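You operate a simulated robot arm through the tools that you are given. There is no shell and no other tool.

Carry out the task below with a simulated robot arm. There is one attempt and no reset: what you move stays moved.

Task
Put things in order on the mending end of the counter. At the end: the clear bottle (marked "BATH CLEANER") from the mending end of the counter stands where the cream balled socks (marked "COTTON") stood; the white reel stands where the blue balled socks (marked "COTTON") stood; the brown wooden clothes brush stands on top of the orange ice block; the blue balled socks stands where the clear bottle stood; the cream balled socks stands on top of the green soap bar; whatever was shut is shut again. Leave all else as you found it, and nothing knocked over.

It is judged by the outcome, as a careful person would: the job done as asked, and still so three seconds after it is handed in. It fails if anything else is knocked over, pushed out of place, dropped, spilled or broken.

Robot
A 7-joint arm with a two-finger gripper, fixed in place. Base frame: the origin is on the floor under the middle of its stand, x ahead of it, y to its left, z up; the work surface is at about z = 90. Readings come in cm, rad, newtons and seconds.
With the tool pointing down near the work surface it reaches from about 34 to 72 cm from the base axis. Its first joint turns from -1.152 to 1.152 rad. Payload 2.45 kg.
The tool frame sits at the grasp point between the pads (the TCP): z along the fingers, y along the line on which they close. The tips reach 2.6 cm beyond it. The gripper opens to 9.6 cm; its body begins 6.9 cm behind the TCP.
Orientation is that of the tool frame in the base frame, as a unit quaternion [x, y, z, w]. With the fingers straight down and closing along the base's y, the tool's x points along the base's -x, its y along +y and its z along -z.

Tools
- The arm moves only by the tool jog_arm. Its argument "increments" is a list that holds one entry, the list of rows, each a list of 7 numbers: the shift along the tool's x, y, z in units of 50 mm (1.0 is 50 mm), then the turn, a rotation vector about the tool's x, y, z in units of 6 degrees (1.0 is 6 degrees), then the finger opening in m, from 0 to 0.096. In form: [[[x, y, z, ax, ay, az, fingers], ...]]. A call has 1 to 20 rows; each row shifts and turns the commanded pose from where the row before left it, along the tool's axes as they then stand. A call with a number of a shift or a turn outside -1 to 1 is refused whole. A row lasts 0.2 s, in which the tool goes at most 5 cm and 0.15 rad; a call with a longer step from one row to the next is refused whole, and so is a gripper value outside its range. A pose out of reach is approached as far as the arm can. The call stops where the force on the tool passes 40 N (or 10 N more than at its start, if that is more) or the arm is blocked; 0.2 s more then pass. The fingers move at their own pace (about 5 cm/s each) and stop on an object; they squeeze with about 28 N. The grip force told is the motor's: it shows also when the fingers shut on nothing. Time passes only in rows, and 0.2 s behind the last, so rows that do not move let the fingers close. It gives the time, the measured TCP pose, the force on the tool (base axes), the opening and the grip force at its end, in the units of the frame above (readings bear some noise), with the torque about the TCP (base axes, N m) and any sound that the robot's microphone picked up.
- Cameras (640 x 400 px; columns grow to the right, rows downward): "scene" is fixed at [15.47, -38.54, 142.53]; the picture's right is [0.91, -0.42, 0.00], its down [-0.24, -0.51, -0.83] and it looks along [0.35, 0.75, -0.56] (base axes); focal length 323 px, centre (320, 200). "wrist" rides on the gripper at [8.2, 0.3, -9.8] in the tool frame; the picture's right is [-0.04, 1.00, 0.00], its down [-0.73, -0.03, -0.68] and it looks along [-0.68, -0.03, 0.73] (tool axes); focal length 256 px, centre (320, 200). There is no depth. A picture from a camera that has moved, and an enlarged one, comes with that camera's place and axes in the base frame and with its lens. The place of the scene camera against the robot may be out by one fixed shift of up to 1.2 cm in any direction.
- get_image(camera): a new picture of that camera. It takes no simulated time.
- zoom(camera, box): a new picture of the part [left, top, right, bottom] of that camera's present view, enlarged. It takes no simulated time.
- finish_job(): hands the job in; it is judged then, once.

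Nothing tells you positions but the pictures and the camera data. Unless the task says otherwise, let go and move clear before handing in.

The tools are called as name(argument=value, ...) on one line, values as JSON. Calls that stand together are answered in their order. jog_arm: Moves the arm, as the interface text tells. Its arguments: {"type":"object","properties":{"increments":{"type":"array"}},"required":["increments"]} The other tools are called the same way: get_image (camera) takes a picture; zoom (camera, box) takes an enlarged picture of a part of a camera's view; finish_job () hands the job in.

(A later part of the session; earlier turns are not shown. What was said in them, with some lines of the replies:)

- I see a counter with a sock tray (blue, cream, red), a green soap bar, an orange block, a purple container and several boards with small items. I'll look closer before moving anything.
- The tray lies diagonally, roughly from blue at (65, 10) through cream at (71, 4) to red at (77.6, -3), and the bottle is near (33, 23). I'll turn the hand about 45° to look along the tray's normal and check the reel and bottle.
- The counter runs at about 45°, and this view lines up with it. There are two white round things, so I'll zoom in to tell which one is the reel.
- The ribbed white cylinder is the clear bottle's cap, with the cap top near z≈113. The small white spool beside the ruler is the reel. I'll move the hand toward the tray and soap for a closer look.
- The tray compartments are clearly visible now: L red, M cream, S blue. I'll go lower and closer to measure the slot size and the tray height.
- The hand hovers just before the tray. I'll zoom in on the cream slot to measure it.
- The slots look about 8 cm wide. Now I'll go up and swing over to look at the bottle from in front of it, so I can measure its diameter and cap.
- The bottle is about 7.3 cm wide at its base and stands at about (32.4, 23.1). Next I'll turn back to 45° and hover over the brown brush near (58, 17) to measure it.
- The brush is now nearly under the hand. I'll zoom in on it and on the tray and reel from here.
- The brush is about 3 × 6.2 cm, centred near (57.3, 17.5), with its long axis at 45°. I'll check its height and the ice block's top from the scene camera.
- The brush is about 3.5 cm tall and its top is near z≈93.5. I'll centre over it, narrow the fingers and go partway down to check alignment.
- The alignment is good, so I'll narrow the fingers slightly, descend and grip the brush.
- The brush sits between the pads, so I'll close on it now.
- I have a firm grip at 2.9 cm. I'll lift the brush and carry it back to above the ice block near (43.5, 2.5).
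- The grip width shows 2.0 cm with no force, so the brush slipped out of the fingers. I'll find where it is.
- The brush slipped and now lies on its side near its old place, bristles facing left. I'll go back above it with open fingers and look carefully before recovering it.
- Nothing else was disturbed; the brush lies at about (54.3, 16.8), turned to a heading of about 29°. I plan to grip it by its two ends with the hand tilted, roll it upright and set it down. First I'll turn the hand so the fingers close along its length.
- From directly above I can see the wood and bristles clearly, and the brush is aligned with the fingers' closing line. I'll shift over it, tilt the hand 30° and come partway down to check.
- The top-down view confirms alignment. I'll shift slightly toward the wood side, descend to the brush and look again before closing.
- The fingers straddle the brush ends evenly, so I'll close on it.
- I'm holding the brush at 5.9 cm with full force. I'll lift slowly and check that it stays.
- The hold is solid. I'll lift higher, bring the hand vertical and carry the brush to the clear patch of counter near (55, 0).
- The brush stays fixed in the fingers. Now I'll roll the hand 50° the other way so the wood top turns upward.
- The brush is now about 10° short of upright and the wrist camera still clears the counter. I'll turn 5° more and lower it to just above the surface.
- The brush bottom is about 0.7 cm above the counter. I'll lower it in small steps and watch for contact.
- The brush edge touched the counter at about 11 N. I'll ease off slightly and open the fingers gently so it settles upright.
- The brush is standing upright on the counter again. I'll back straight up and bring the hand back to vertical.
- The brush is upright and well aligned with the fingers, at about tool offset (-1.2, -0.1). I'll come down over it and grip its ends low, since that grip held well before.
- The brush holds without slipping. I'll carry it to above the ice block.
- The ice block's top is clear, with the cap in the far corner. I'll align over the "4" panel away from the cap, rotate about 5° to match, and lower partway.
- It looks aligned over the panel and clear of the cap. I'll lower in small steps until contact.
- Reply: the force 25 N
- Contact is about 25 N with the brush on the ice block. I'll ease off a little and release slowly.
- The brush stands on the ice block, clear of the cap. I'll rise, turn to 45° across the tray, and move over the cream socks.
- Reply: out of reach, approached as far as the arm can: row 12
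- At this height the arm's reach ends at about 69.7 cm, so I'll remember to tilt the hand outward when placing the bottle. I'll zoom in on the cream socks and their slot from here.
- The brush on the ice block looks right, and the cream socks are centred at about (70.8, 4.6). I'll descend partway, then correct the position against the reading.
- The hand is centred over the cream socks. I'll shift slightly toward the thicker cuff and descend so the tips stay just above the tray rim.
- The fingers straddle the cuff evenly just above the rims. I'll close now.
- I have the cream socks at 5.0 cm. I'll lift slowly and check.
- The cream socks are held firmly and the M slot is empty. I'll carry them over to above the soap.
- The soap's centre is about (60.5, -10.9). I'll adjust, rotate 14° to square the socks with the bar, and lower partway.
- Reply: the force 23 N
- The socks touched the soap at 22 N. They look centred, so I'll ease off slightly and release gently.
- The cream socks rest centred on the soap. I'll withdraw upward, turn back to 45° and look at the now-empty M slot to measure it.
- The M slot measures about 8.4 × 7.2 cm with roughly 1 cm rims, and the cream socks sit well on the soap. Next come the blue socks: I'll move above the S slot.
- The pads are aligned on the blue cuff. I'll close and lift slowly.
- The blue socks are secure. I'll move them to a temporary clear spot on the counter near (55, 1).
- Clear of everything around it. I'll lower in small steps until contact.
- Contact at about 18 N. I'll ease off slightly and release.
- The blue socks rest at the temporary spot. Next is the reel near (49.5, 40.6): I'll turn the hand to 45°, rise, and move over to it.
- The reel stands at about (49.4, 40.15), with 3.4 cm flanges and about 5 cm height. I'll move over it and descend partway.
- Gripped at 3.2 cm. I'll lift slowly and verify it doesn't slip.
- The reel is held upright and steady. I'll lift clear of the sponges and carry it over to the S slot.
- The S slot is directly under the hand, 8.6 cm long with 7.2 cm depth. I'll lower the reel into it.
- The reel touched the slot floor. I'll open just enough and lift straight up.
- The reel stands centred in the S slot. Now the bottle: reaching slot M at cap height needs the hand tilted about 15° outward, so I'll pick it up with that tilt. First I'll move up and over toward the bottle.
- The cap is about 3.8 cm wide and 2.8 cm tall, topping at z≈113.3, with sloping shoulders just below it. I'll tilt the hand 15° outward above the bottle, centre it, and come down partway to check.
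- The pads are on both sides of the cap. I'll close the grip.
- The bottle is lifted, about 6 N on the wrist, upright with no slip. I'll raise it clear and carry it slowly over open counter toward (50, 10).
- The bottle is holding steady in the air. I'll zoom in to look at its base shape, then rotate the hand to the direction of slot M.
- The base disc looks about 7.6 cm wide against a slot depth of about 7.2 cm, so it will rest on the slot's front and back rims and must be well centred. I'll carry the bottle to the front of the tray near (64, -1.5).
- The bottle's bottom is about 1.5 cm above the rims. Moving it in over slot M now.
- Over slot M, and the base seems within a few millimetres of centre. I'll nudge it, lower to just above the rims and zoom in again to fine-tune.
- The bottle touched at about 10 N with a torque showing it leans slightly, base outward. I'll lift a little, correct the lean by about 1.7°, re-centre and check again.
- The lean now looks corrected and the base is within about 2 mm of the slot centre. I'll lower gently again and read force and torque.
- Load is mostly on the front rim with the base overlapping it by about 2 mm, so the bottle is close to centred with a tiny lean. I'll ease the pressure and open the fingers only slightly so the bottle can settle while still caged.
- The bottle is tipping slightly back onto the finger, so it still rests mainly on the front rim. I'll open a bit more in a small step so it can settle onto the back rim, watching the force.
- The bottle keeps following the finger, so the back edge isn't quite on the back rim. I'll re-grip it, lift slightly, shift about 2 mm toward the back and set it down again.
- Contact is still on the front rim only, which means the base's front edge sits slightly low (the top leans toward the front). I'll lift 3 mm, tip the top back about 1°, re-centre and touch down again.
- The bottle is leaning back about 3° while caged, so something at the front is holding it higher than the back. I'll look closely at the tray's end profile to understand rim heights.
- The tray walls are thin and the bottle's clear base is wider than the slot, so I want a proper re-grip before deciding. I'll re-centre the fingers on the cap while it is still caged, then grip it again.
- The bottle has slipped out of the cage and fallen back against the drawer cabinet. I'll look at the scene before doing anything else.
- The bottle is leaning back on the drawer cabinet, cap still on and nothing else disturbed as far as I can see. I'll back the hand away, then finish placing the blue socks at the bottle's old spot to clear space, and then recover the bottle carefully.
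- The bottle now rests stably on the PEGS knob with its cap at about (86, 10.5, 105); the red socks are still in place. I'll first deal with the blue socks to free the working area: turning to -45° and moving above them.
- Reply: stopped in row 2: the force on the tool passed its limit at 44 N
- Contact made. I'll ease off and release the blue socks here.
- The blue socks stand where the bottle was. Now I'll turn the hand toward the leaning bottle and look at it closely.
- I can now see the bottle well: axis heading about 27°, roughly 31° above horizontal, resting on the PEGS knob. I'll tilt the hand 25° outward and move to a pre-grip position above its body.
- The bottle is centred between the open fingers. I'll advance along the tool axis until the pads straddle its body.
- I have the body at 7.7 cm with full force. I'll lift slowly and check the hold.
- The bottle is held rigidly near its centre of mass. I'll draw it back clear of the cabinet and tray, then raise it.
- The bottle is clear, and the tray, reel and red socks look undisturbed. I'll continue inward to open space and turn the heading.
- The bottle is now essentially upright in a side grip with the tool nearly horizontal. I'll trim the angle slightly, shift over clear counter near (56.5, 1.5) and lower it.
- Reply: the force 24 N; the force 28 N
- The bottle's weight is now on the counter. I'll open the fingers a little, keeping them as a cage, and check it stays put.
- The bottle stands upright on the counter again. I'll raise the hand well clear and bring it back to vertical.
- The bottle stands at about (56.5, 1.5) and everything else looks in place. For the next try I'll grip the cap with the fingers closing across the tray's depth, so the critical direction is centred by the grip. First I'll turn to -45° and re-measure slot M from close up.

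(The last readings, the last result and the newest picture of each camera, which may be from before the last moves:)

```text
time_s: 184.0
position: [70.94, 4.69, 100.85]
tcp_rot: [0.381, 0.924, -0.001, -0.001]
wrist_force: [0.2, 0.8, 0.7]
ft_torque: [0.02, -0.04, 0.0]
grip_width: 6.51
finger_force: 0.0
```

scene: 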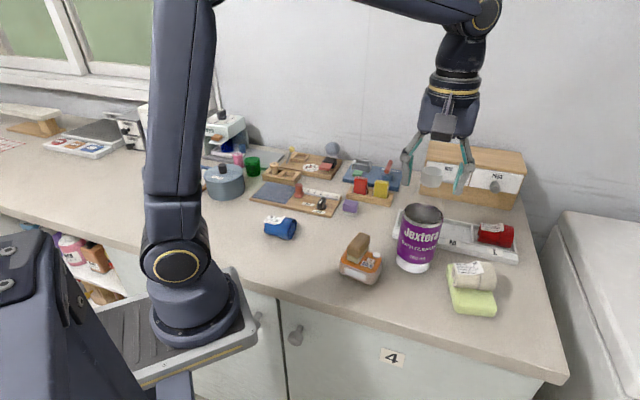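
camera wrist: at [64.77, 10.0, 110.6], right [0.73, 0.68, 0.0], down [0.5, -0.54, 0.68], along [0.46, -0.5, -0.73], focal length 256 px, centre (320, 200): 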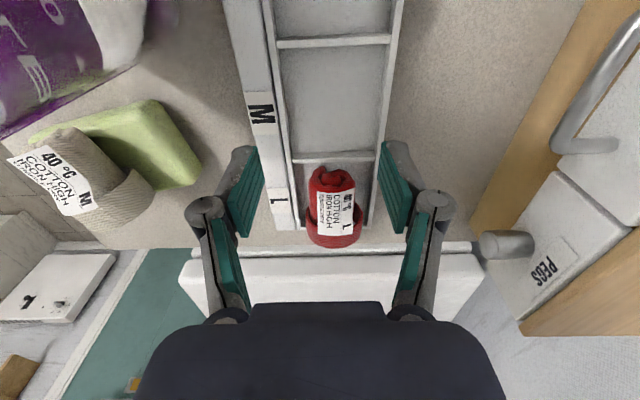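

Slot M's centre is at TCP reading (70.87, 4.71), perhaps 1 mm further back allowing for the camera offset; its depth is about 7.35 cm. Now I'll rise and go over the bottle.

jog_arm(increments=[[[0.141, -0.17, -0.8, 0, 0, 0, 0.065], [0.141, -0.17, -0.8, 0, 0, 0, 0.065], [0.177, -0.247, -0.9, 0, 0, 0, 0.065], [0.177, -0.247, -0.9, 0, 0, 0, 0.065], [0.3, -0.5, -0.6, 0, 0, 0, 0.065], [0.4, -0.6, 0, 0, 0, 0, 0.065], [0.248, -0.554, 0, 0, 0, 0, 0.065], [0, 0, 0, 0, 0, 0, 0.065]]])

get_image(camera="wrist")

zoom(camera="wrist", box=[250, 10, 400, 150])

```text
time_s: 185.8
position: [56.49, 1.51, 120.96]
tcp_rot: [0.382, 0.924, 0.0, -0.001]
wrist_force: [-0.3, 0.9, -0.3]
ft_torque: [-0.01, 0.04, 0.01]
grip_width: 6.5
finger_force: 0.1
```

```text
taken
camera wrist: at [50.99, 7.54, 130.81], right [0.73, 0.68, 0.0], down [0.5, -0.54, 0.68], along [0.46, -0.5, -0.73], focal length 256 px, centre (320, 200)
```

wrist: 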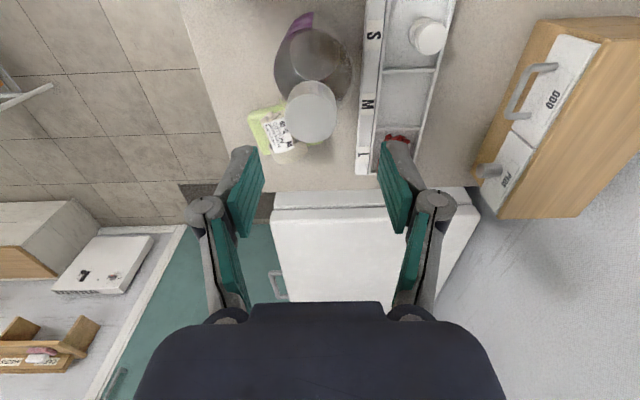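

```text
2.86 times, centred on (325, 80) of wrist
camera zoom: at [50.99, 7.54, 130.81], right [0.73, 0.68, 0.0], down [0.5, -0.54, 0.68], along [0.46, -0.5, -0.73], focal length 731 px, centre (306, 543)
```

zoom: 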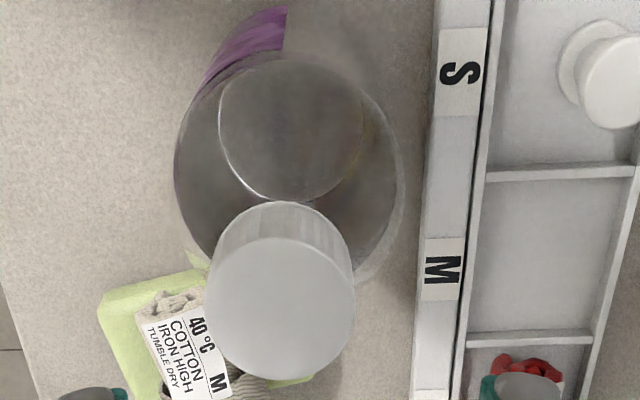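

The bottle is upright (cap, body and base line up within 1 mm across the tray direction). I'll centre on the cap, tilt 24° and come down toward it.

jog_arm(increments=[[[0, -0.13, 0, 0, 0, 0, 0.065], [0, 0, 0, 0, -1, 0, 0.065], [0, 0, 0, 0, -1, 0, 0.065], [0, 0, 0, 0, -1, 0, 0.065], [0, 0, 0, 0, -1, 0, 0.065], [0.1255, 0, -0.0559, 0, 0, 0, 0.065], [0.163, 0, 0.365, 0, 0, 0, 0.065], [0.163, 0, 0.365, 0, 0, 0, 0.065], [0, 0, 0, 0, 0, 0, 0.065]]])

get_image(camera="wrist")

zoom(camera="wrist", box=[230, 60, 410, 220])

```text
time_s: 187.8
position: [55.42, 1.44, 116.98]
tcp_rot: [0.374, 0.904, -0.081, 0.192]
wrist_force: [0.1, 0.1, 0.5]
ft_torque: [-0.02, 0.0, -0.01]
grip_width: 6.49
finger_force: 0.1
```

```text
taken
camera wrist: at [47.66, 9.83, 122.59], right [0.73, 0.68, 0.01], down [0.26, -0.3, 0.92], along [0.63, -0.67, -0.39], focal length 256 px, centre (320, 200)
```

wrist: 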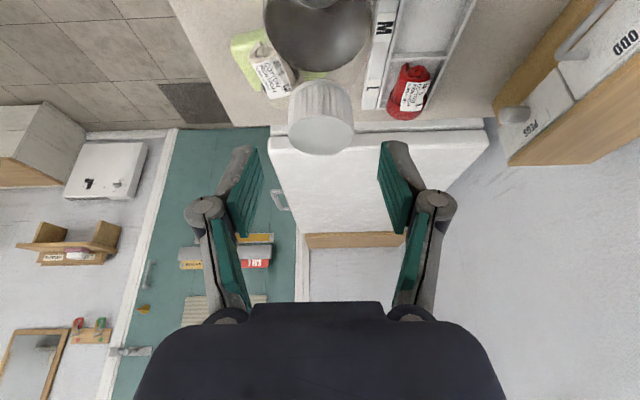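

```text
2.50 times, centred on (320, 140) of wrist
camera zoom: at [47.66, 9.83, 122.59], right [0.73, 0.68, 0.01], down [0.26, -0.3, 0.92], along [0.63, -0.67, -0.39], focal length 640 px, centre (320, 350)
```

zoom: 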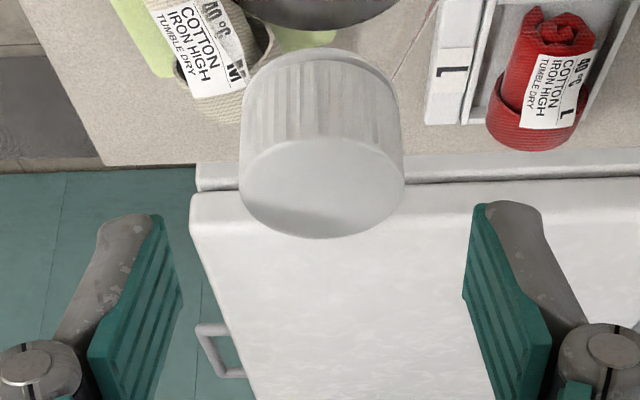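

jog_arm(increments=[[[0.1, 0.006, 0.21, 0, 0, 0, 0.065], [0.1, 0, 0.21, 0, 0, 0, 0.065], [0.107, 0, 0.22, 0, 0, 0, 0.065], [0, 0, 0, 0, 0, 0, 0.065]]])

zoom(camera="wrist", box=[230, 60, 410, 220])

zoom(camera="scene", box=[370, 120, 470, 220])

```text
time_s: 188.8
position: [55.51, 1.7, 113.3]
tcp_rot: [0.374, 0.904, -0.081, 0.192]
wrist_force: [-0.6, -0.1, 0.1]
ft_torque: [0.0, -0.02, 0.01]
grip_width: 6.48
finger_force: 0.0
```

```text
2.50 times, centred on (320, 140) of wrist
camera zoom: at [47.71, 9.99, 119.05], right [0.73, 0.68, 0.01], down [0.26, -0.3, 0.92], along [0.63, -0.67, -0.39], focal length 640 px, centre (320, 350)
```

zoom: 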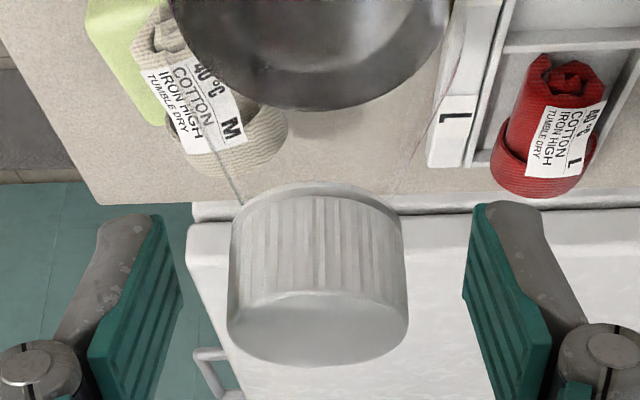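

```text
4.00 times, centred on (420, 170) of scene
camera zoom: at [15.47, -38.54, 142.53], right [0.91, -0.42, 0.0], down [-0.24, -0.51, -0.83], along [0.35, 0.75, -0.56], focal length 1291 px, centre (-80, 320)
```

zoom: 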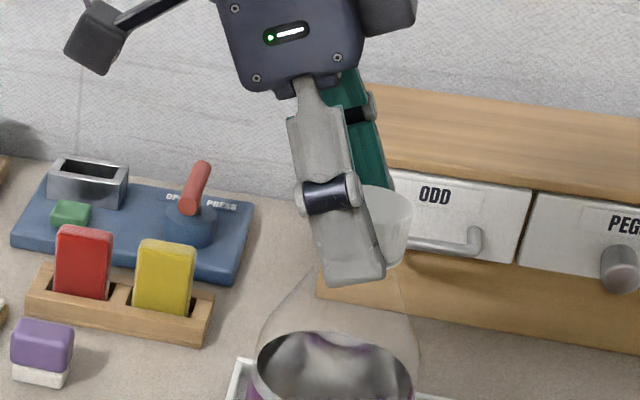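

jog_arm(increments=[[[0, 0, 0, 0, 0, 0, 0.05], [0, 0, 0, 0, 0, 0, 0.042], [0, 0, 0, 0, 0, 0, 0.039], [0, 0, 0, 0, 0, 0, 0.0], [0, 0, 0, 0, 0, 0, 0.0], [0, 0, 0, 0, 0, 0, 0.0], [0, 0, 0, 0, 0, 0, 0.0]]])

zoom(camera="wrist", box=[230, 0, 410, 220])

```text
time_s: 190.4
position: [55.47, 1.63, 113.5]
tcp_rot: [0.374, 0.904, -0.08, 0.191]
wrist_force: [-1.5, -0.6, 1.0]
ft_torque: [-0.12, 0.16, 0.0]
grip_width: 3.75
finger_force: 27.9
```

```text
1.82 times, centred on (320, 110) of wrist
camera zoom: at [47.71, 9.98, 119.07], right [0.73, 0.68, 0.01], down [0.26, -0.3, 0.92], along [0.63, -0.67, -0.39], focal length 465 px, centre (320, 364)
```

zoom: 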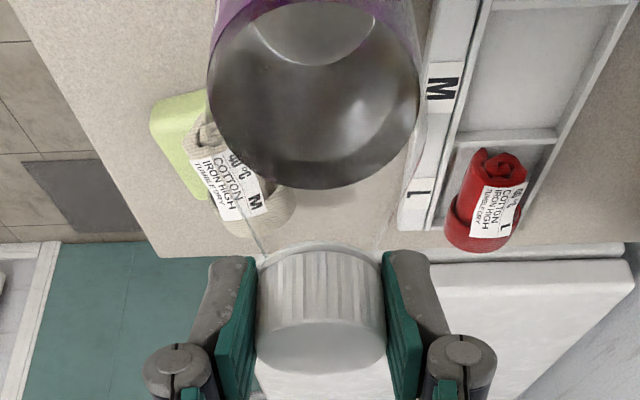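

Gripped at 3.75 cm. I'll lift slowly and compare the view to check for any lean.

jog_arm(increments=[[[-0.008, 0, -0.018, 0, 0, 0, 0.0], [-0.016, 0, -0.036, 0, 0, 0, 0.0], [-0.024, 0, -0.055, 0, 0, 0, 0.0], [-0.033, 0, -0.073, 0, 0, 0, 0.0], [-0.033, 0, -0.073, 0, 0, 0, 0.0], [-0.033, 0, -0.073, 0, 0, 0, 0.0], [0, 0, 0, 0, 0, 0, 0.0]]])

zoom(camera="wrist", box=[230, 0, 410, 220])

zoom(camera="scene", box=[370, 130, 480, 290])

```text
time_s: 192.0
position: [55.46, 1.54, 115.3]
tcp_rot: [0.374, 0.904, -0.08, 0.192]
wrist_force: [-0.3, 0.2, -6.9]
ft_torque: [0.04, 0.03, 0.02]
grip_width: 3.72
finger_force: 27.5
```

```text
1.82 times, centred on (320, 110) of wrist
camera zoom: at [47.69, 9.93, 120.96], right [0.73, 0.68, 0.01], down [0.26, -0.3, 0.92], along [0.63, -0.67, -0.39], focal length 465 px, centre (320, 364)
```

zoom: 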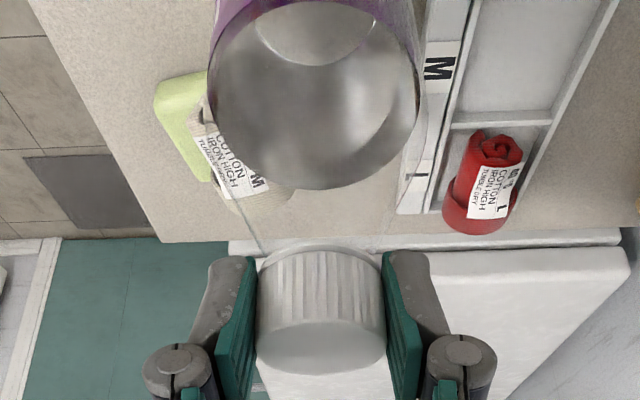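

```text
2.50 times, centred on (425, 210) of scene
camera zoom: at [15.48, -38.54, 142.53], right [0.91, -0.42, 0.0], down [-0.24, -0.51, -0.83], along [0.35, 0.75, -0.56], focal length 807 px, centre (58, 175)
```

zoom: 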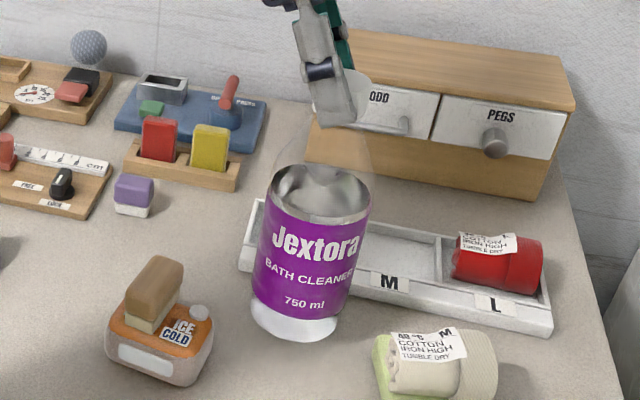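

The bottle hangs with no change in the view, so no lean. I'll raise it further and carry it straight to slot M without any rotation.

jog_arm(increments=[[[-0.06, 0, -0.137, 0, 0, 0, 0.0], [-0.122, 0, -0.274, 0, 0, 0, 0.0], [-0.122, 0, -0.274, 0, 0, 0, 0.0], [-0.062, 0, -0.137, 0, 0, 0, 0.0], [-0.1, 0.18, 0.045, 0, 0, 0, 0.0], [-0.245, 0.44, 0.11, 0, 0, 0, 0.0], [-0.275, 0.49, 0.122, 0, 0, 0, 0.0], [-0.275, 0.49, 0.122, 0, 0, 0, 0.0], [-0.275, 0.49, 0.122, 0, 0, 0, 0.0], [-0.2, 0.36, 0.09, 0, 0, 0, 0.0], [-0.1026, 0.182, 0.0446, 0, 0, 0, 0.0], [0, 0, 0, 0, 0, 0, 0.0]]])

jog_arm(increments=[[[0, 0, 0, 0, 0, 0, 0.0]]])

jog_arm(increments=[[[0, 0, 0, 0, 0, 0, 0.0]]])

zoom(camera="wrist", box=[230, 0, 410, 220])

zoom(camera="scene", box=[400, 130, 530, 290])

```text
time_s: 194.6
position: [70.74, 5.32, 119.93]
tcp_rot: [0.374, 0.904, -0.081, 0.191]
wrist_force: [0.3, 0.3, -5.8]
ft_torque: [0.09, 0.01, 0.03]
grip_width: 3.73
finger_force: 27.6
```

```text
time_s: 195.0
position: [70.57, 5.3, 119.94]
tcp_rot: [0.374, 0.904, -0.08, 0.192]
wrist_force: [-0.4, 0.4, -5.8]
ft_torque: [0.02, 0.01, -0.04]
grip_width: 3.73
finger_force: 28.2
```

```text
time_s: 195.4
position: [70.7, 5.18, 119.84]
tcp_rot: [0.374, 0.904, -0.08, 0.192]
wrist_force: [0.5, -0.8, -6.1]
ft_torque: [0.03, 0.02, -0.01]
grip_width: 3.73
finger_force: 27.8
```

```text
1.82 times, centred on (320, 110) of wrist
camera zoom: at [62.83, 13.61, 125.46], right [0.73, 0.68, 0.01], down [0.26, -0.3, 0.92], along [0.63, -0.67, -0.39], focal length 465 px, centre (320, 364)
```

zoom: 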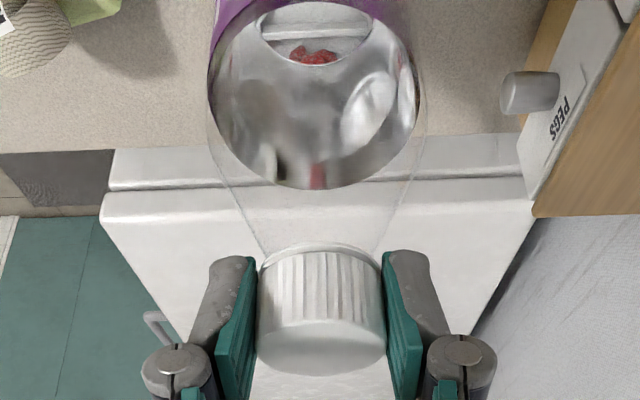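

```text
2.50 times, centred on (465, 210) of scene
camera zoom: at [15.49, -38.54, 142.53], right [0.91, -0.42, 0.0], down [-0.24, -0.51, -0.83], along [0.35, 0.75, -0.56], focal length 807 px, centre (-42, 175)
```

zoom: 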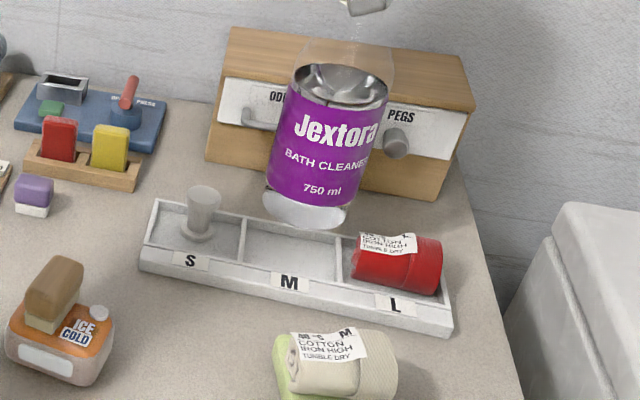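

jog_arm(increments=[[[0, 0, 0, 0, 0, 0, 0.0]]])

jog_arm(increments=[[[0, 0, 0, 0, 0, 0, 0.0]]])

jog_arm(increments=[[[0, 0, 0, 0, 0, 0, 0.0]]])

jog_arm(increments=[[[0, 0, 0, 0, 0, 0, 0.0]]])

```text
time_s: 195.8
position: [70.59, 5.25, 119.87]
tcp_rot: [0.374, 0.904, -0.08, 0.191]
wrist_force: [0.0, 0.0, -5.2]
ft_torque: [0.07, -0.01, 0.04]
grip_width: 3.75
finger_force: 27.6
```

```text
time_s: 196.2
position: [70.59, 5.25, 119.84]
tcp_rot: [0.373, 0.904, -0.08, 0.192]
wrist_force: [0.1, -0.2, -6.5]
ft_torque: [0.04, 0.02, -0.02]
grip_width: 3.73
finger_force: 27.9
```

```text
time_s: 196.6
position: [70.74, 5.17, 119.79]
tcp_rot: [0.373, 0.904, -0.081, 0.191]
wrist_force: [-0.4, 0.5, -6.0]
ft_torque: [0.03, 0.01, 0.01]
grip_width: 3.72
finger_force: 27.8
```

```text
time_s: 197.0
position: [70.56, 5.22, 119.79]
tcp_rot: [0.373, 0.904, -0.08, 0.192]
wrist_force: [-0.6, 0.1, -5.5]
ft_torque: [0.07, 0.02, 0.04]
grip_width: 3.76
finger_force: 28.2
```

Averaged readings put the bottle about 1 mm too far back, so I'll trim that and lower to just above the rims.

jog_arm(increments=[[[0.08, -0.016, 0.18, 0, 0, 0, 0.0], [0.12, 0, 0.27, 0, 0, 0, 0.0], [0.08, 0, 0.18, 0, 0, 0, 0.0], [0.0454, 0, 0.1008, 0, 0, 0, 0.0], [0, 0, 0, 0, 0, 0, 0.0]]])

zoom(camera="wrist", box=[230, 0, 410, 220])

zoom(camera="scene", box=[430, 195, 490, 255])

```text
time_s: 198.2
position: [70.55, 5.09, 115.71]
tcp_rot: [0.373, 0.904, -0.08, 0.192]
wrist_force: [0.1, -0.2, -6.1]
ft_torque: [0.02, 0.03, -0.03]
grip_width: 3.74
finger_force: 27.6
```

```text
1.82 times, centred on (320, 110) of wrist
camera zoom: at [62.73, 13.5, 121.3], right [0.73, 0.68, 0.01], down [0.26, -0.3, 0.92], along [0.63, -0.67, -0.39], focal length 465 px, centre (320, 364)
```

zoom: 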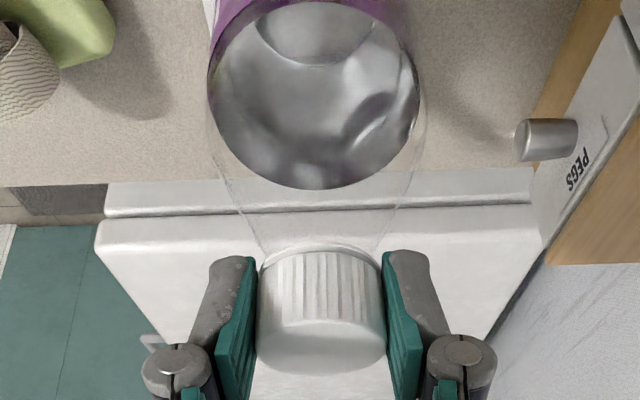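

```text
6.67 times, centred on (460, 225) of scene
camera zoom: at [15.49, -38.54, 142.53], right [0.91, -0.42, 0.0], down [-0.24, -0.51, -0.83], along [0.35, 0.75, -0.56], focal length 2151 px, centre (-613, 33)
```

zoom: 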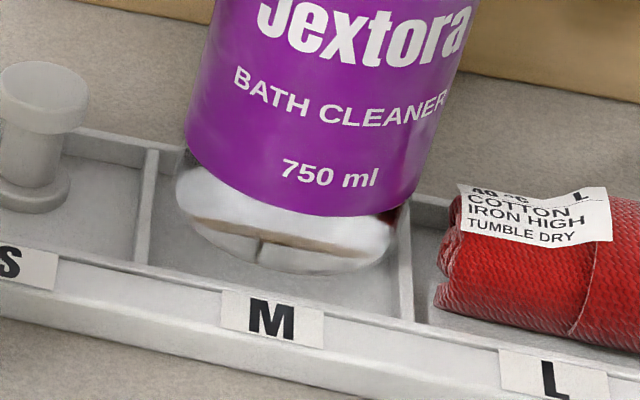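

jog_arm(increments=[[[0.0325, 0, 0.073, 0, 0, 0, 0.0], [0, 0, 0, 0, 0, 0, 0.0]]])

jog_arm(increments=[[[0.0163, 0, 0.0365, 0, 0, 0, 0.0], [0, 0, 0, 0, 0, 0, 0.0]]])

zoom(camera="scene", box=[430, 195, 490, 255])

```text
time_s: 198.8
position: [70.52, 5.17, 115.26]
tcp_rot: [0.373, 0.904, -0.079, 0.192]
wrist_force: [0.4, -0.2, -6.4]
ft_torque: [0.04, 0.05, -0.02]
grip_width: 3.68
finger_force: 27.8
```

```text
time_s: 199.4
position: [70.6, 5.14, 115.06]
tcp_rot: [0.373, 0.904, -0.08, 0.192]
wrist_force: [0.0, -0.5, -6.3]
ft_torque: [0.03, 0.01, 0.03]
grip_width: 3.73
finger_force: 28.5
```

```text
6.67 times, centred on (460, 225) of scene
camera zoom: at [15.49, -38.54, 142.53], right [0.91, -0.42, 0.0], down [-0.24, -0.51, -0.83], along [0.35, 0.75, -0.56], focal length 2151 px, centre (-613, 33)
```

zoom: 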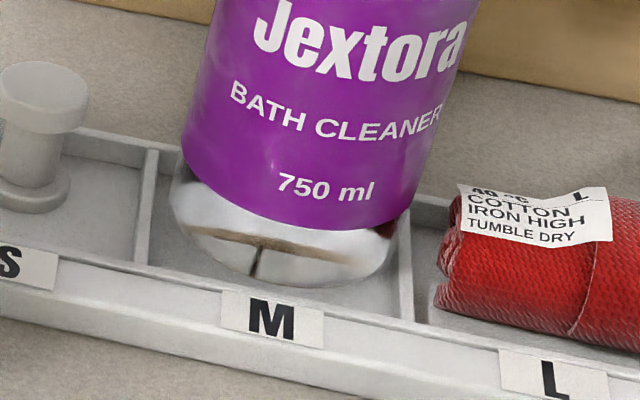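

jog_arm(increments=[[[0.0122, 0, 0.0274, 0, 0, 0, 0.0], [0, 0, 0, 0, 0, 0, 0.0]]])

jog_arm(increments=[[[0.0122, 0, 0.0274, 0, 0, 0, 0.0], [0, 0, 0, 0, 0, 0, 0.0]]])

zoom(camera="scene", box=[430, 195, 490, 255])

```text
time_s: 200.0
position: [70.45, 5.09, 115.11]
tcp_rot: [0.374, 0.904, -0.08, 0.192]
wrist_force: [-0.2, -0.2, -6.2]
ft_torque: [0.03, 0.06, -0.02]
grip_width: 3.74
finger_force: 28.1
```

```text
time_s: 200.6
position: [70.46, 5.22, 114.77]
tcp_rot: [0.373, 0.904, -0.08, 0.192]
wrist_force: [1.2, 0.7, -4.3]
ft_torque: [0.14, -0.12, -0.04]
grip_width: 3.76
finger_force: 28.0
```

```text
6.67 times, centred on (460, 225) of scene
camera zoom: at [15.49, -38.54, 142.53], right [0.91, -0.42, 0.0], down [-0.24, -0.51, -0.83], along [0.35, 0.75, -0.56], focal length 2151 px, centre (-613, 33)
```

zoom: 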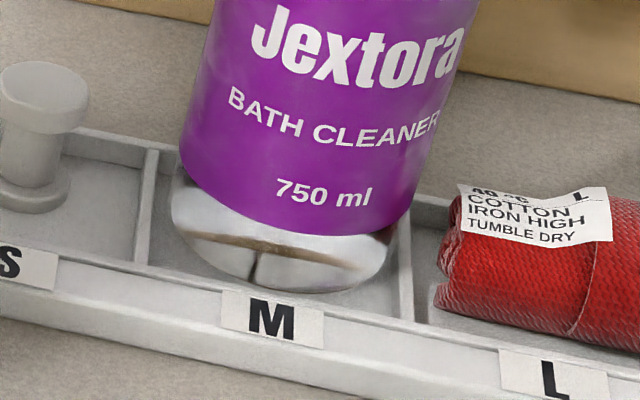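

jog_arm(increments=[[[0, 0.024, 0, 0, 0, 0, 0.0], [0, 0, 0, 0, 0, 0, 0.0]]])

jog_arm(increments=[[[0.0081, 0, 0.0183, 0, 0, 0, 0.0], [0, 0, 0, 0, 0, 0, 0.0]]])

```text
time_s: 201.2
position: [70.45, 5.26, 114.86]
tcp_rot: [0.373, 0.904, -0.081, 0.192]
wrist_force: [0.6, -0.6, -6.0]
ft_torque: [0.06, 0.04, -0.01]
grip_width: 3.75
finger_force: 28.3
```

```text
time_s: 201.8
position: [70.56, 5.15, 114.92]
tcp_rot: [0.374, 0.904, -0.082, 0.191]
wrist_force: [-0.2, -1.2, -2.3]
ft_torque: [-0.14, 0.17, 0.0]
grip_width: 3.73
finger_force: 28.2
```

jog_arm(increments=[[[0, -0.01, 0, 0, 0, 0, 0.0], [0.0041, 0, 0.0091, 0, 0, 0, 0.0], [0, 0, 0, 0, 0, 0, 0.0]]])

jog_arm(increments=[[[0, 0, 0, 0, 0, 0, 0.0]]])

jog_arm(increments=[[[0.0041, 0, 0.0091, 0, 0, 0, 0.0], [0, 0, 0, 0, 0, 0, 0.0]]])

zoom(camera="scene", box=[430, 195, 490, 255])

```text
time_s: 202.6
position: [70.54, 5.14, 114.86]
tcp_rot: [0.374, 0.903, -0.08, 0.193]
wrist_force: [-1.2, 0.0, 1.9]
ft_torque: [-0.23, 0.02, -0.05]
grip_width: 3.74
finger_force: 28.1
```

```text
time_s: 203.0
position: [70.49, 5.2, 114.86]
tcp_rot: [0.375, 0.903, -0.081, 0.192]
wrist_force: [-0.6, -0.2, 3.7]
ft_torque: [-0.21, -0.12, -0.04]
grip_width: 3.73
finger_force: 28.4
```

```text
time_s: 203.6
position: [70.53, 5.13, 114.77]
tcp_rot: [0.374, 0.904, -0.08, 0.193]
wrist_force: [-3.2, -1.2, 11.1]
ft_torque: [-0.11, 0.28, -0.07]
grip_width: 3.73
finger_force: 28.1
```

```text
6.67 times, centred on (460, 225) of scene
camera zoom: at [15.44, -38.55, 142.53], right [0.91, -0.42, 0.0], down [-0.24, -0.51, -0.83], along [0.35, 0.75, -0.56], focal length 2151 px, centre (-613, 33)
```

zoom: 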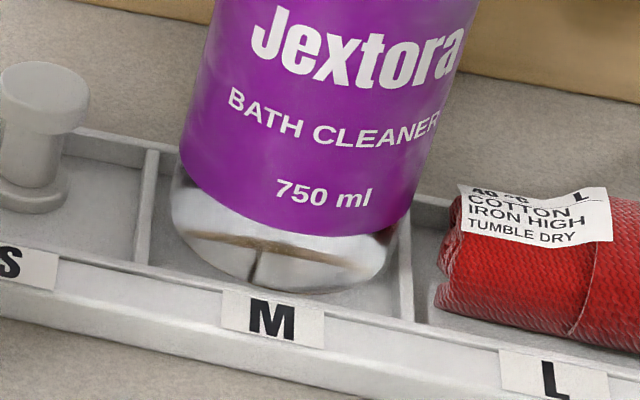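

Both rims now share the load, so the bottle is centred. I'll ease the pressure and open the fingers in tiny steps, still caging it front and back.

jog_arm(increments=[[[-0.0049, 0, -0.011, 0, 0, 0, 0.0], [0, 0, 0, 0, 0, 0, 0.0]]])

jog_arm(increments=[[[0, 0, 0, 0, 0, 0, 0.0385], [0, 0, 0, 0, 0, 0, 0.0395], [0, 0, 0, 0, 0, 0, 0.0395]]])

zoom(camera="wrist", box=[230, 0, 410, 220])

zoom(camera="scene", box=[430, 195, 490, 255])

```text
time_s: 204.2
position: [70.56, 5.19, 114.77]
tcp_rot: [0.374, 0.904, -0.08, 0.193]
wrist_force: [1.3, 0.5, 9.7]
ft_torque: [-0.21, -0.31, -0.12]
grip_width: 3.72
finger_force: 27.7
```

```text
time_s: 205.0
position: [70.54, 5.25, 114.69]
tcp_rot: [0.374, 0.904, -0.081, 0.192]
wrist_force: [0.4, -0.8, -0.3]
ft_torque: [-0.01, 0.0, -0.02]
grip_width: 3.95
finger_force: 0.0
```

```text
1.82 times, centred on (320, 110) of wrist
camera zoom: at [62.7, 13.54, 120.36], right [0.73, 0.68, 0.01], down [0.26, -0.3, 0.92], along [0.63, -0.67, -0.39], focal length 465 px, centre (320, 364)
```

zoom: 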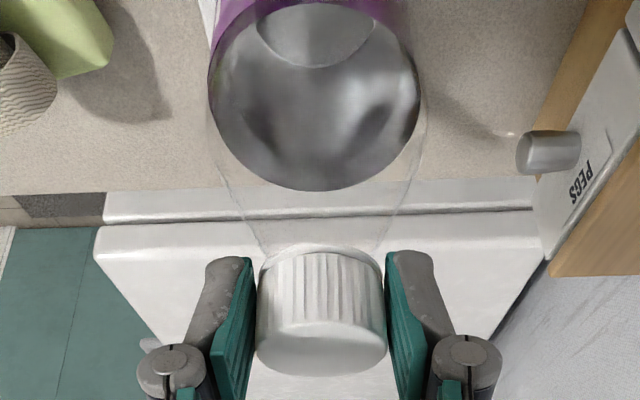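

```text
6.67 times, centred on (460, 225) of scene
camera zoom: at [15.47, -38.54, 142.53], right [0.91, -0.42, 0.0], down [-0.24, -0.51, -0.83], along [0.35, 0.75, -0.56], focal length 2151 px, centre (-613, 33)
```

zoom: 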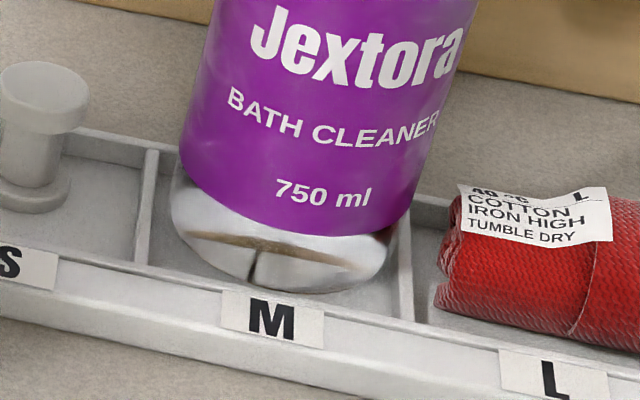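

Now the bottle is standing free between the fingers with no force. I'll wait a moment and then open a little more, checking that the cap doesn't move.

jog_arm(increments=[[[0, 0, 0, 0, 0, 0, 0.0395], [0, 0, 0, 0, 0, 0, 0.0395], [0, 0, 0, 0, 0, 0, 0.0395], [0, 0, 0, 0, 0, 0, 0.042], [0, 0, 0, 0, 0, 0, 0.042]]])

zoom(camera="wrist", box=[230, 0, 410, 220])

```text
time_s: 206.2
position: [70.52, 5.16, 114.78]
tcp_rot: [0.374, 0.904, -0.079, 0.191]
wrist_force: [-0.1, -0.2, 0.2]
ft_torque: [0.03, 0.0, -0.02]
grip_width: 4.2
finger_force: 0.2
```

```text
1.82 times, centred on (320, 110) of wrist
camera zoom: at [62.7, 13.54, 120.37], right [0.73, 0.68, 0.01], down [0.26, -0.3, 0.92], along [0.63, -0.67, -0.39], focal length 465 px, centre (320, 364)
```

zoom: 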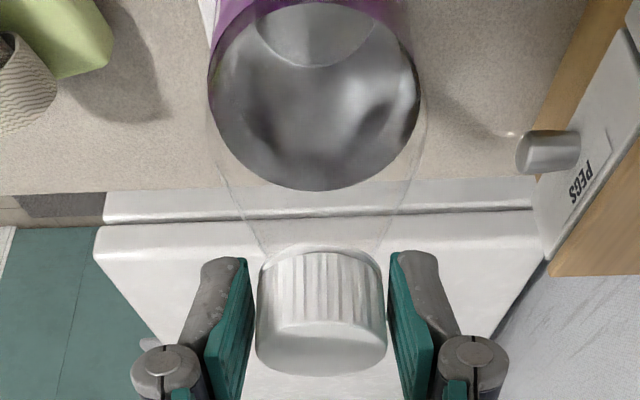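

The cap hasn't moved, so the bottle is standing by itself. I'll open further and check again before withdrawing.

jog_arm(increments=[[[0, 0, 0, 0, 0, 0, 0.046], [0, 0, 0, 0, 0, 0, 0.052], [0, 0, 0, 0, 0, 0, 0.06], [0, 0, 0, 0, 0, 0, 0.065], [0, 0, 0, 0, 0, 0, 0.065]]])

zoom(camera="wrist", box=[230, 0, 410, 220])

zoom(camera="scene", box=[400, 120, 530, 280])

```text
time_s: 207.4
position: [70.48, 5.25, 114.69]
tcp_rot: [0.373, 0.904, -0.08, 0.192]
wrist_force: [0.3, 0.6, 0.0]
ft_torque: [-0.05, 0.0, 0.02]
grip_width: 6.48
finger_force: 0.1
```

```text
1.82 times, centred on (320, 110) of wrist
camera zoom: at [62.7, 13.54, 120.37], right [0.73, 0.68, 0.01], down [0.26, -0.3, 0.92], along [0.63, -0.67, -0.39], focal length 465 px, centre (320, 364)
```

zoom: 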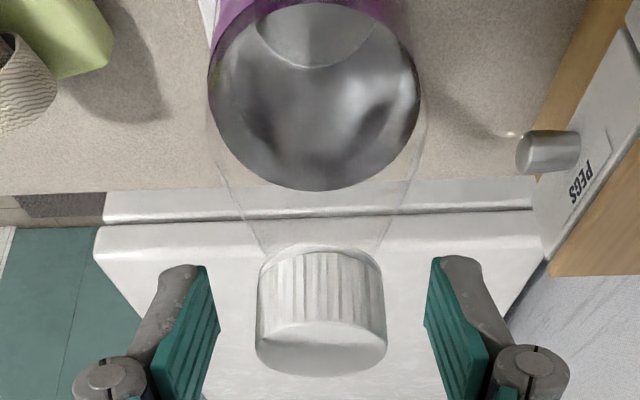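

```text
2.50 times, centred on (465, 200) of scene
camera zoom: at [15.47, -38.54, 142.53], right [0.91, -0.42, 0.0], down [-0.24, -0.51, -0.83], along [0.35, 0.75, -0.56], focal length 807 px, centre (-42, 200)
```

zoom: 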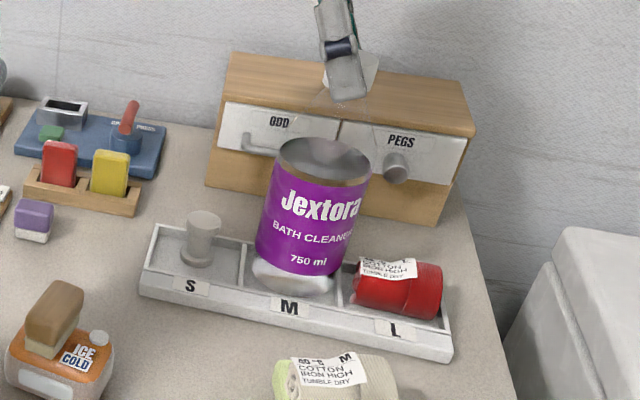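

The bottle stands steadily in slot M. I'll withdraw the hand straight up and then away.

jog_arm(increments=[[[-0.04, 0, -0.09, 0, 0, 0, 0.068], [-0.081, 0, -0.183, 0, 0, 0, 0.07], [-0.081, 0, -0.183, 0, 0, 0, 0.07], [-0.081, 0, -0.183, 0, 0, 0, 0.07], [-0.081, 0, -0.183, 0, 0, 0, 0.07], [-0.04, 0, -0.09, 0, 0, 0, 0.07], [0.3, 0, -0.133, 0, 0, 0, 0.07], [0.45, 0, -0.2, 0, 0, 0, 0.07], [0.45, 0, -0.2, 0, 0, 0, 0.07]]])

get_image(camera="scene")

get_image(camera="wrist")

```text
time_s: 209.4
position: [65.87, 9.84, 119.68]
tcp_rot: [0.374, 0.903, -0.081, 0.193]
wrist_force: [0.5, -0.5, -0.3]
ft_torque: [0.02, 0.02, 0.0]
grip_width: 7.0
finger_force: 0.1
```

```text
taken
```

scene: 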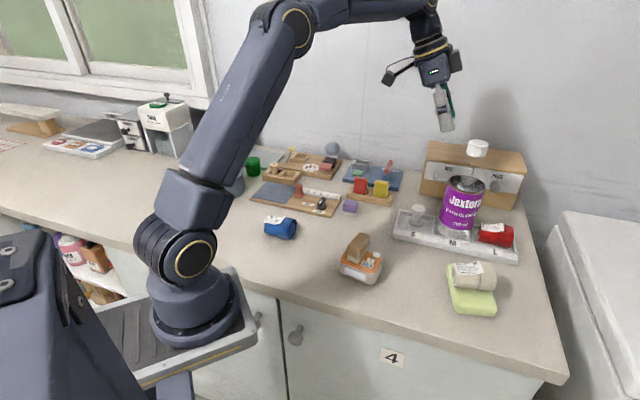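

```text
taken
camera wrist: at [58.06, 18.21, 125.41], right [0.73, 0.68, 0.01], down [0.26, -0.3, 0.92], along [0.63, -0.67, -0.39], focal length 256 px, centre (320, 200)
```

wrist: 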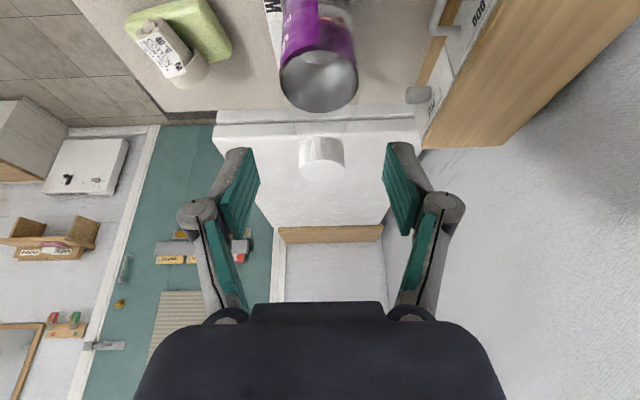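

jog_arm(increments=[[[0.6, 0, -0.27, 0, 0, 0, 0.07], [0.6, 0, -0.27, 0, 0, 0, 0.07], [0, 0, 0, 0, 1, 0, 0.07], [0, 0, 0, 0, 1, 0, 0.07], [0, 0, 0, 0, 1, 0, 0.07], [0, 0, 0, 0, 1, 0, 0.07], [0.5, -0.7, 0, 0, 0, 0, 0.07], [0.5, -0.7, 0, 0, 0, 0, 0.07], [0.5, -0.7, 0, 0, 0, 0, 0.07]]])

zoom(camera="scene", box=[330, 130, 570, 330])

zoom(camera="scene", box=[170, 100, 410, 250])

get_image(camera="wrist")

```text
time_s: 211.4
position: [48.51, 12.61, 119.85]
tcp_rot: [0.383, 0.924, -0.001, -0.001]
wrist_force: [0.3, -0.3, 1.0]
ft_torque: [0.02, 0.0, 0.0]
grip_width: 7.02
finger_force: 0.1
```

```text
2.00 times, centred on (450, 230) of scene
camera zoom: at [15.47, -38.54, 142.53], right [0.91, -0.42, 0.0], down [-0.24, -0.51, -0.83], along [0.35, 0.75, -0.56], focal length 645 px, centre (60, 140)
```

zoom: 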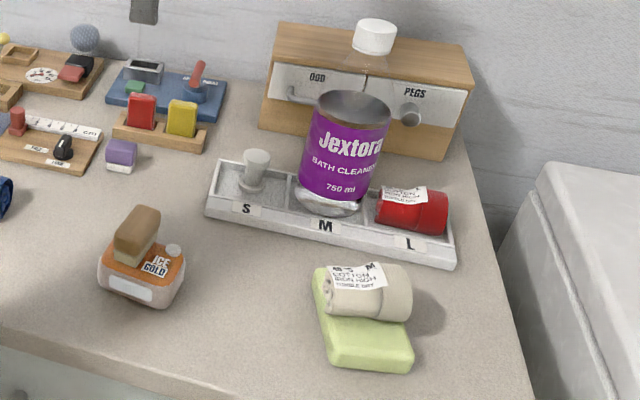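

```text
2.67 times, centred on (290, 175) of scene
camera zoom: at [15.47, -38.54, 142.53], right [0.91, -0.42, 0.0], down [-0.24, -0.51, -0.83], along [0.35, 0.75, -0.56], focal length 861 px, centre (400, 267)
```

zoom: 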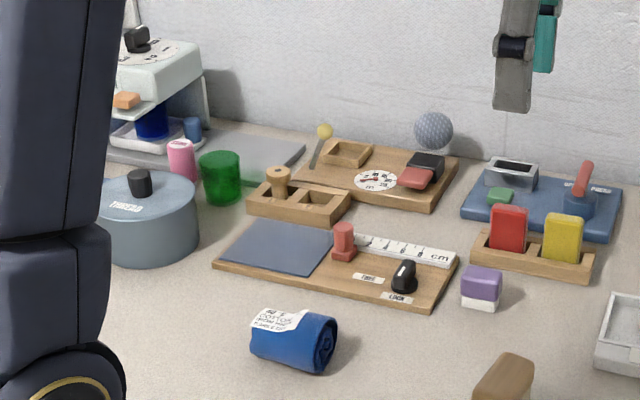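

```text
taken
camera wrist: at [42.99, 18.63, 129.65], right [0.73, 0.68, 0.0], down [0.5, -0.54, 0.68], along [0.46, -0.5, -0.73], focal length 256 px, centre (320, 200)
```

wrist: 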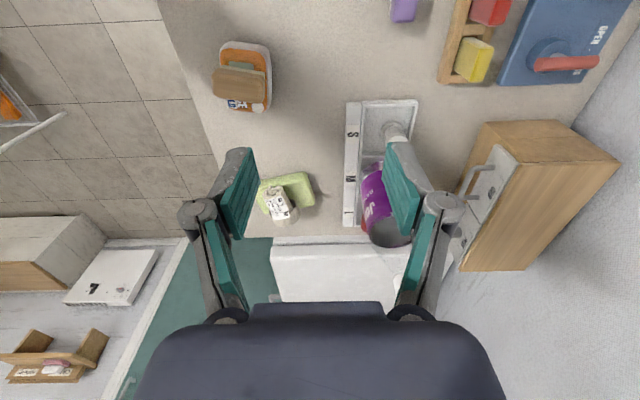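

Everything matches the starting layout apart from the requested changes: tray, red socks and drawers are unmoved. I'll move the arm to a neutral spot, let time pass, and check that the bottle isn't creeping.

zoom(camera="scene", box=[425, 130, 505, 260])

jog_arm(increments=[[[0.3, -0.3, -0.3, 0, 0, 0, 0.07], [0.3, -0.3, -0.3, 0, 0, 0, 0.07], [0.3, -0.3, 0, 0, 0, 0, 0.07], [0, 0, 0, 0, 0, 0, 0.07], [0, 0, 0, 0, 0, 0, 0.07], [0, 0, 0, 0, 0, 0, 0.07], [0, 0, 0, 0, 0, 0, 0.07], [0, 0, 0, 0, 0, 0, 0.07], [0, 0, 0, 0, 0, 0, 0.07], [0, 0, 0, 0, 0, 0, 0.07], [0, 0, 0, 0, 0, 0, 0.07], [0, 0, 0, 0, 0, 0, 0.07], [0, 0, 0, 0, 0, 0, 0.07], [0, 0, 0, 0, 0, 0, 0.07], [0, 0, 0, 0, 0, 0, 0.07]]])

zoom(camera="scene", box=[425, 130, 505, 260])

get_image(camera="scene")

```text
3.08 times, centred on (465, 195) of scene
camera zoom: at [15.47, -38.54, 142.53], right [0.91, -0.42, 0.0], down [-0.24, -0.51, -0.83], along [0.35, 0.75, -0.56], focal length 993 px, centre (-126, 215)
```

zoom: 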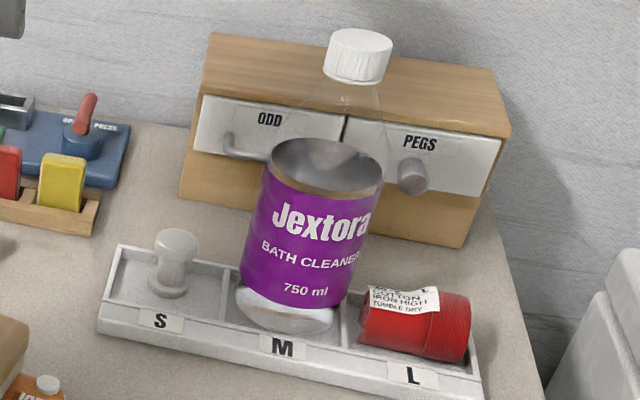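

```text
time_s: 214.6
position: [42.07, 12.58, 122.78]
tcp_rot: [0.383, 0.924, -0.001, -0.001]
wrist_force: [-0.1, 0.7, 0.2]
ft_torque: [0.01, -0.01, 0.02]
grip_width: 6.99
finger_force: 0.1
```

```text
3.08 times, centred on (465, 195) of scene
camera zoom: at [15.47, -38.54, 142.53], right [0.91, -0.42, 0.0], down [-0.24, -0.51, -0.83], along [0.35, 0.75, -0.56], focal length 993 px, centre (-126, 215)
```

zoom: 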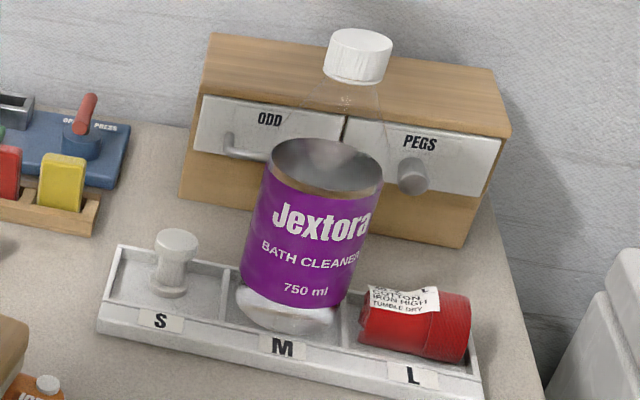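

```text
taken
```

scene: 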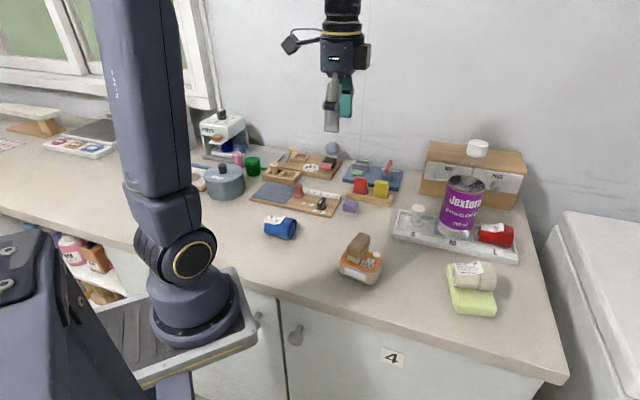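

Nothing has moved over the last three seconds. The bottle is in slot M, the reel in slot S, the brush on the ice block, the cream socks on the soap and the blue socks at the bottle's old spot. The drawers are still shut and the arm is clear, so I'm handing in the job.

finish_job()

```text
The job is handed in.
```

I handed the job in with everything placed as you asked, though I dropped or tipped two of the items on the way. All five stayed put while I watched for about three seconds before handing in:

| Item | Where it is now |
|---|---|
| Clear bottle (BATH CLEANER) | Standing upright in tray slot M, where the cream socks were |
| White reel | Standing in tray slot S, where the blue socks were |
| Brown clothes brush | Upright on the orange ice block, clear of its cap |
| Blue socks | On the counter where the bottle stood |
| Cream socks | Resting across the green soap bar |

**What went wrong on the way:**
- **Brush:** it slipped out of the grip on my first lift and landed on its side. I righted it before placing it on the ice block.
- **Bottle:** on my first try at slot M it toppled back against the drawer cabinet and slid until its neck rested on the PEGS knob. The cap stayed on. I stood it up and set it down again centred.

**Fit in slot M:** the bottle's body is slightly wider than the slot is deep. It sits on the slot's front and back rims rather than on the slot floor.

In the pictures taken afterwards, the tray, red socks and drawers matched the starting layout, and the drawers are still shut. I saw nothing else out of place on the counter.
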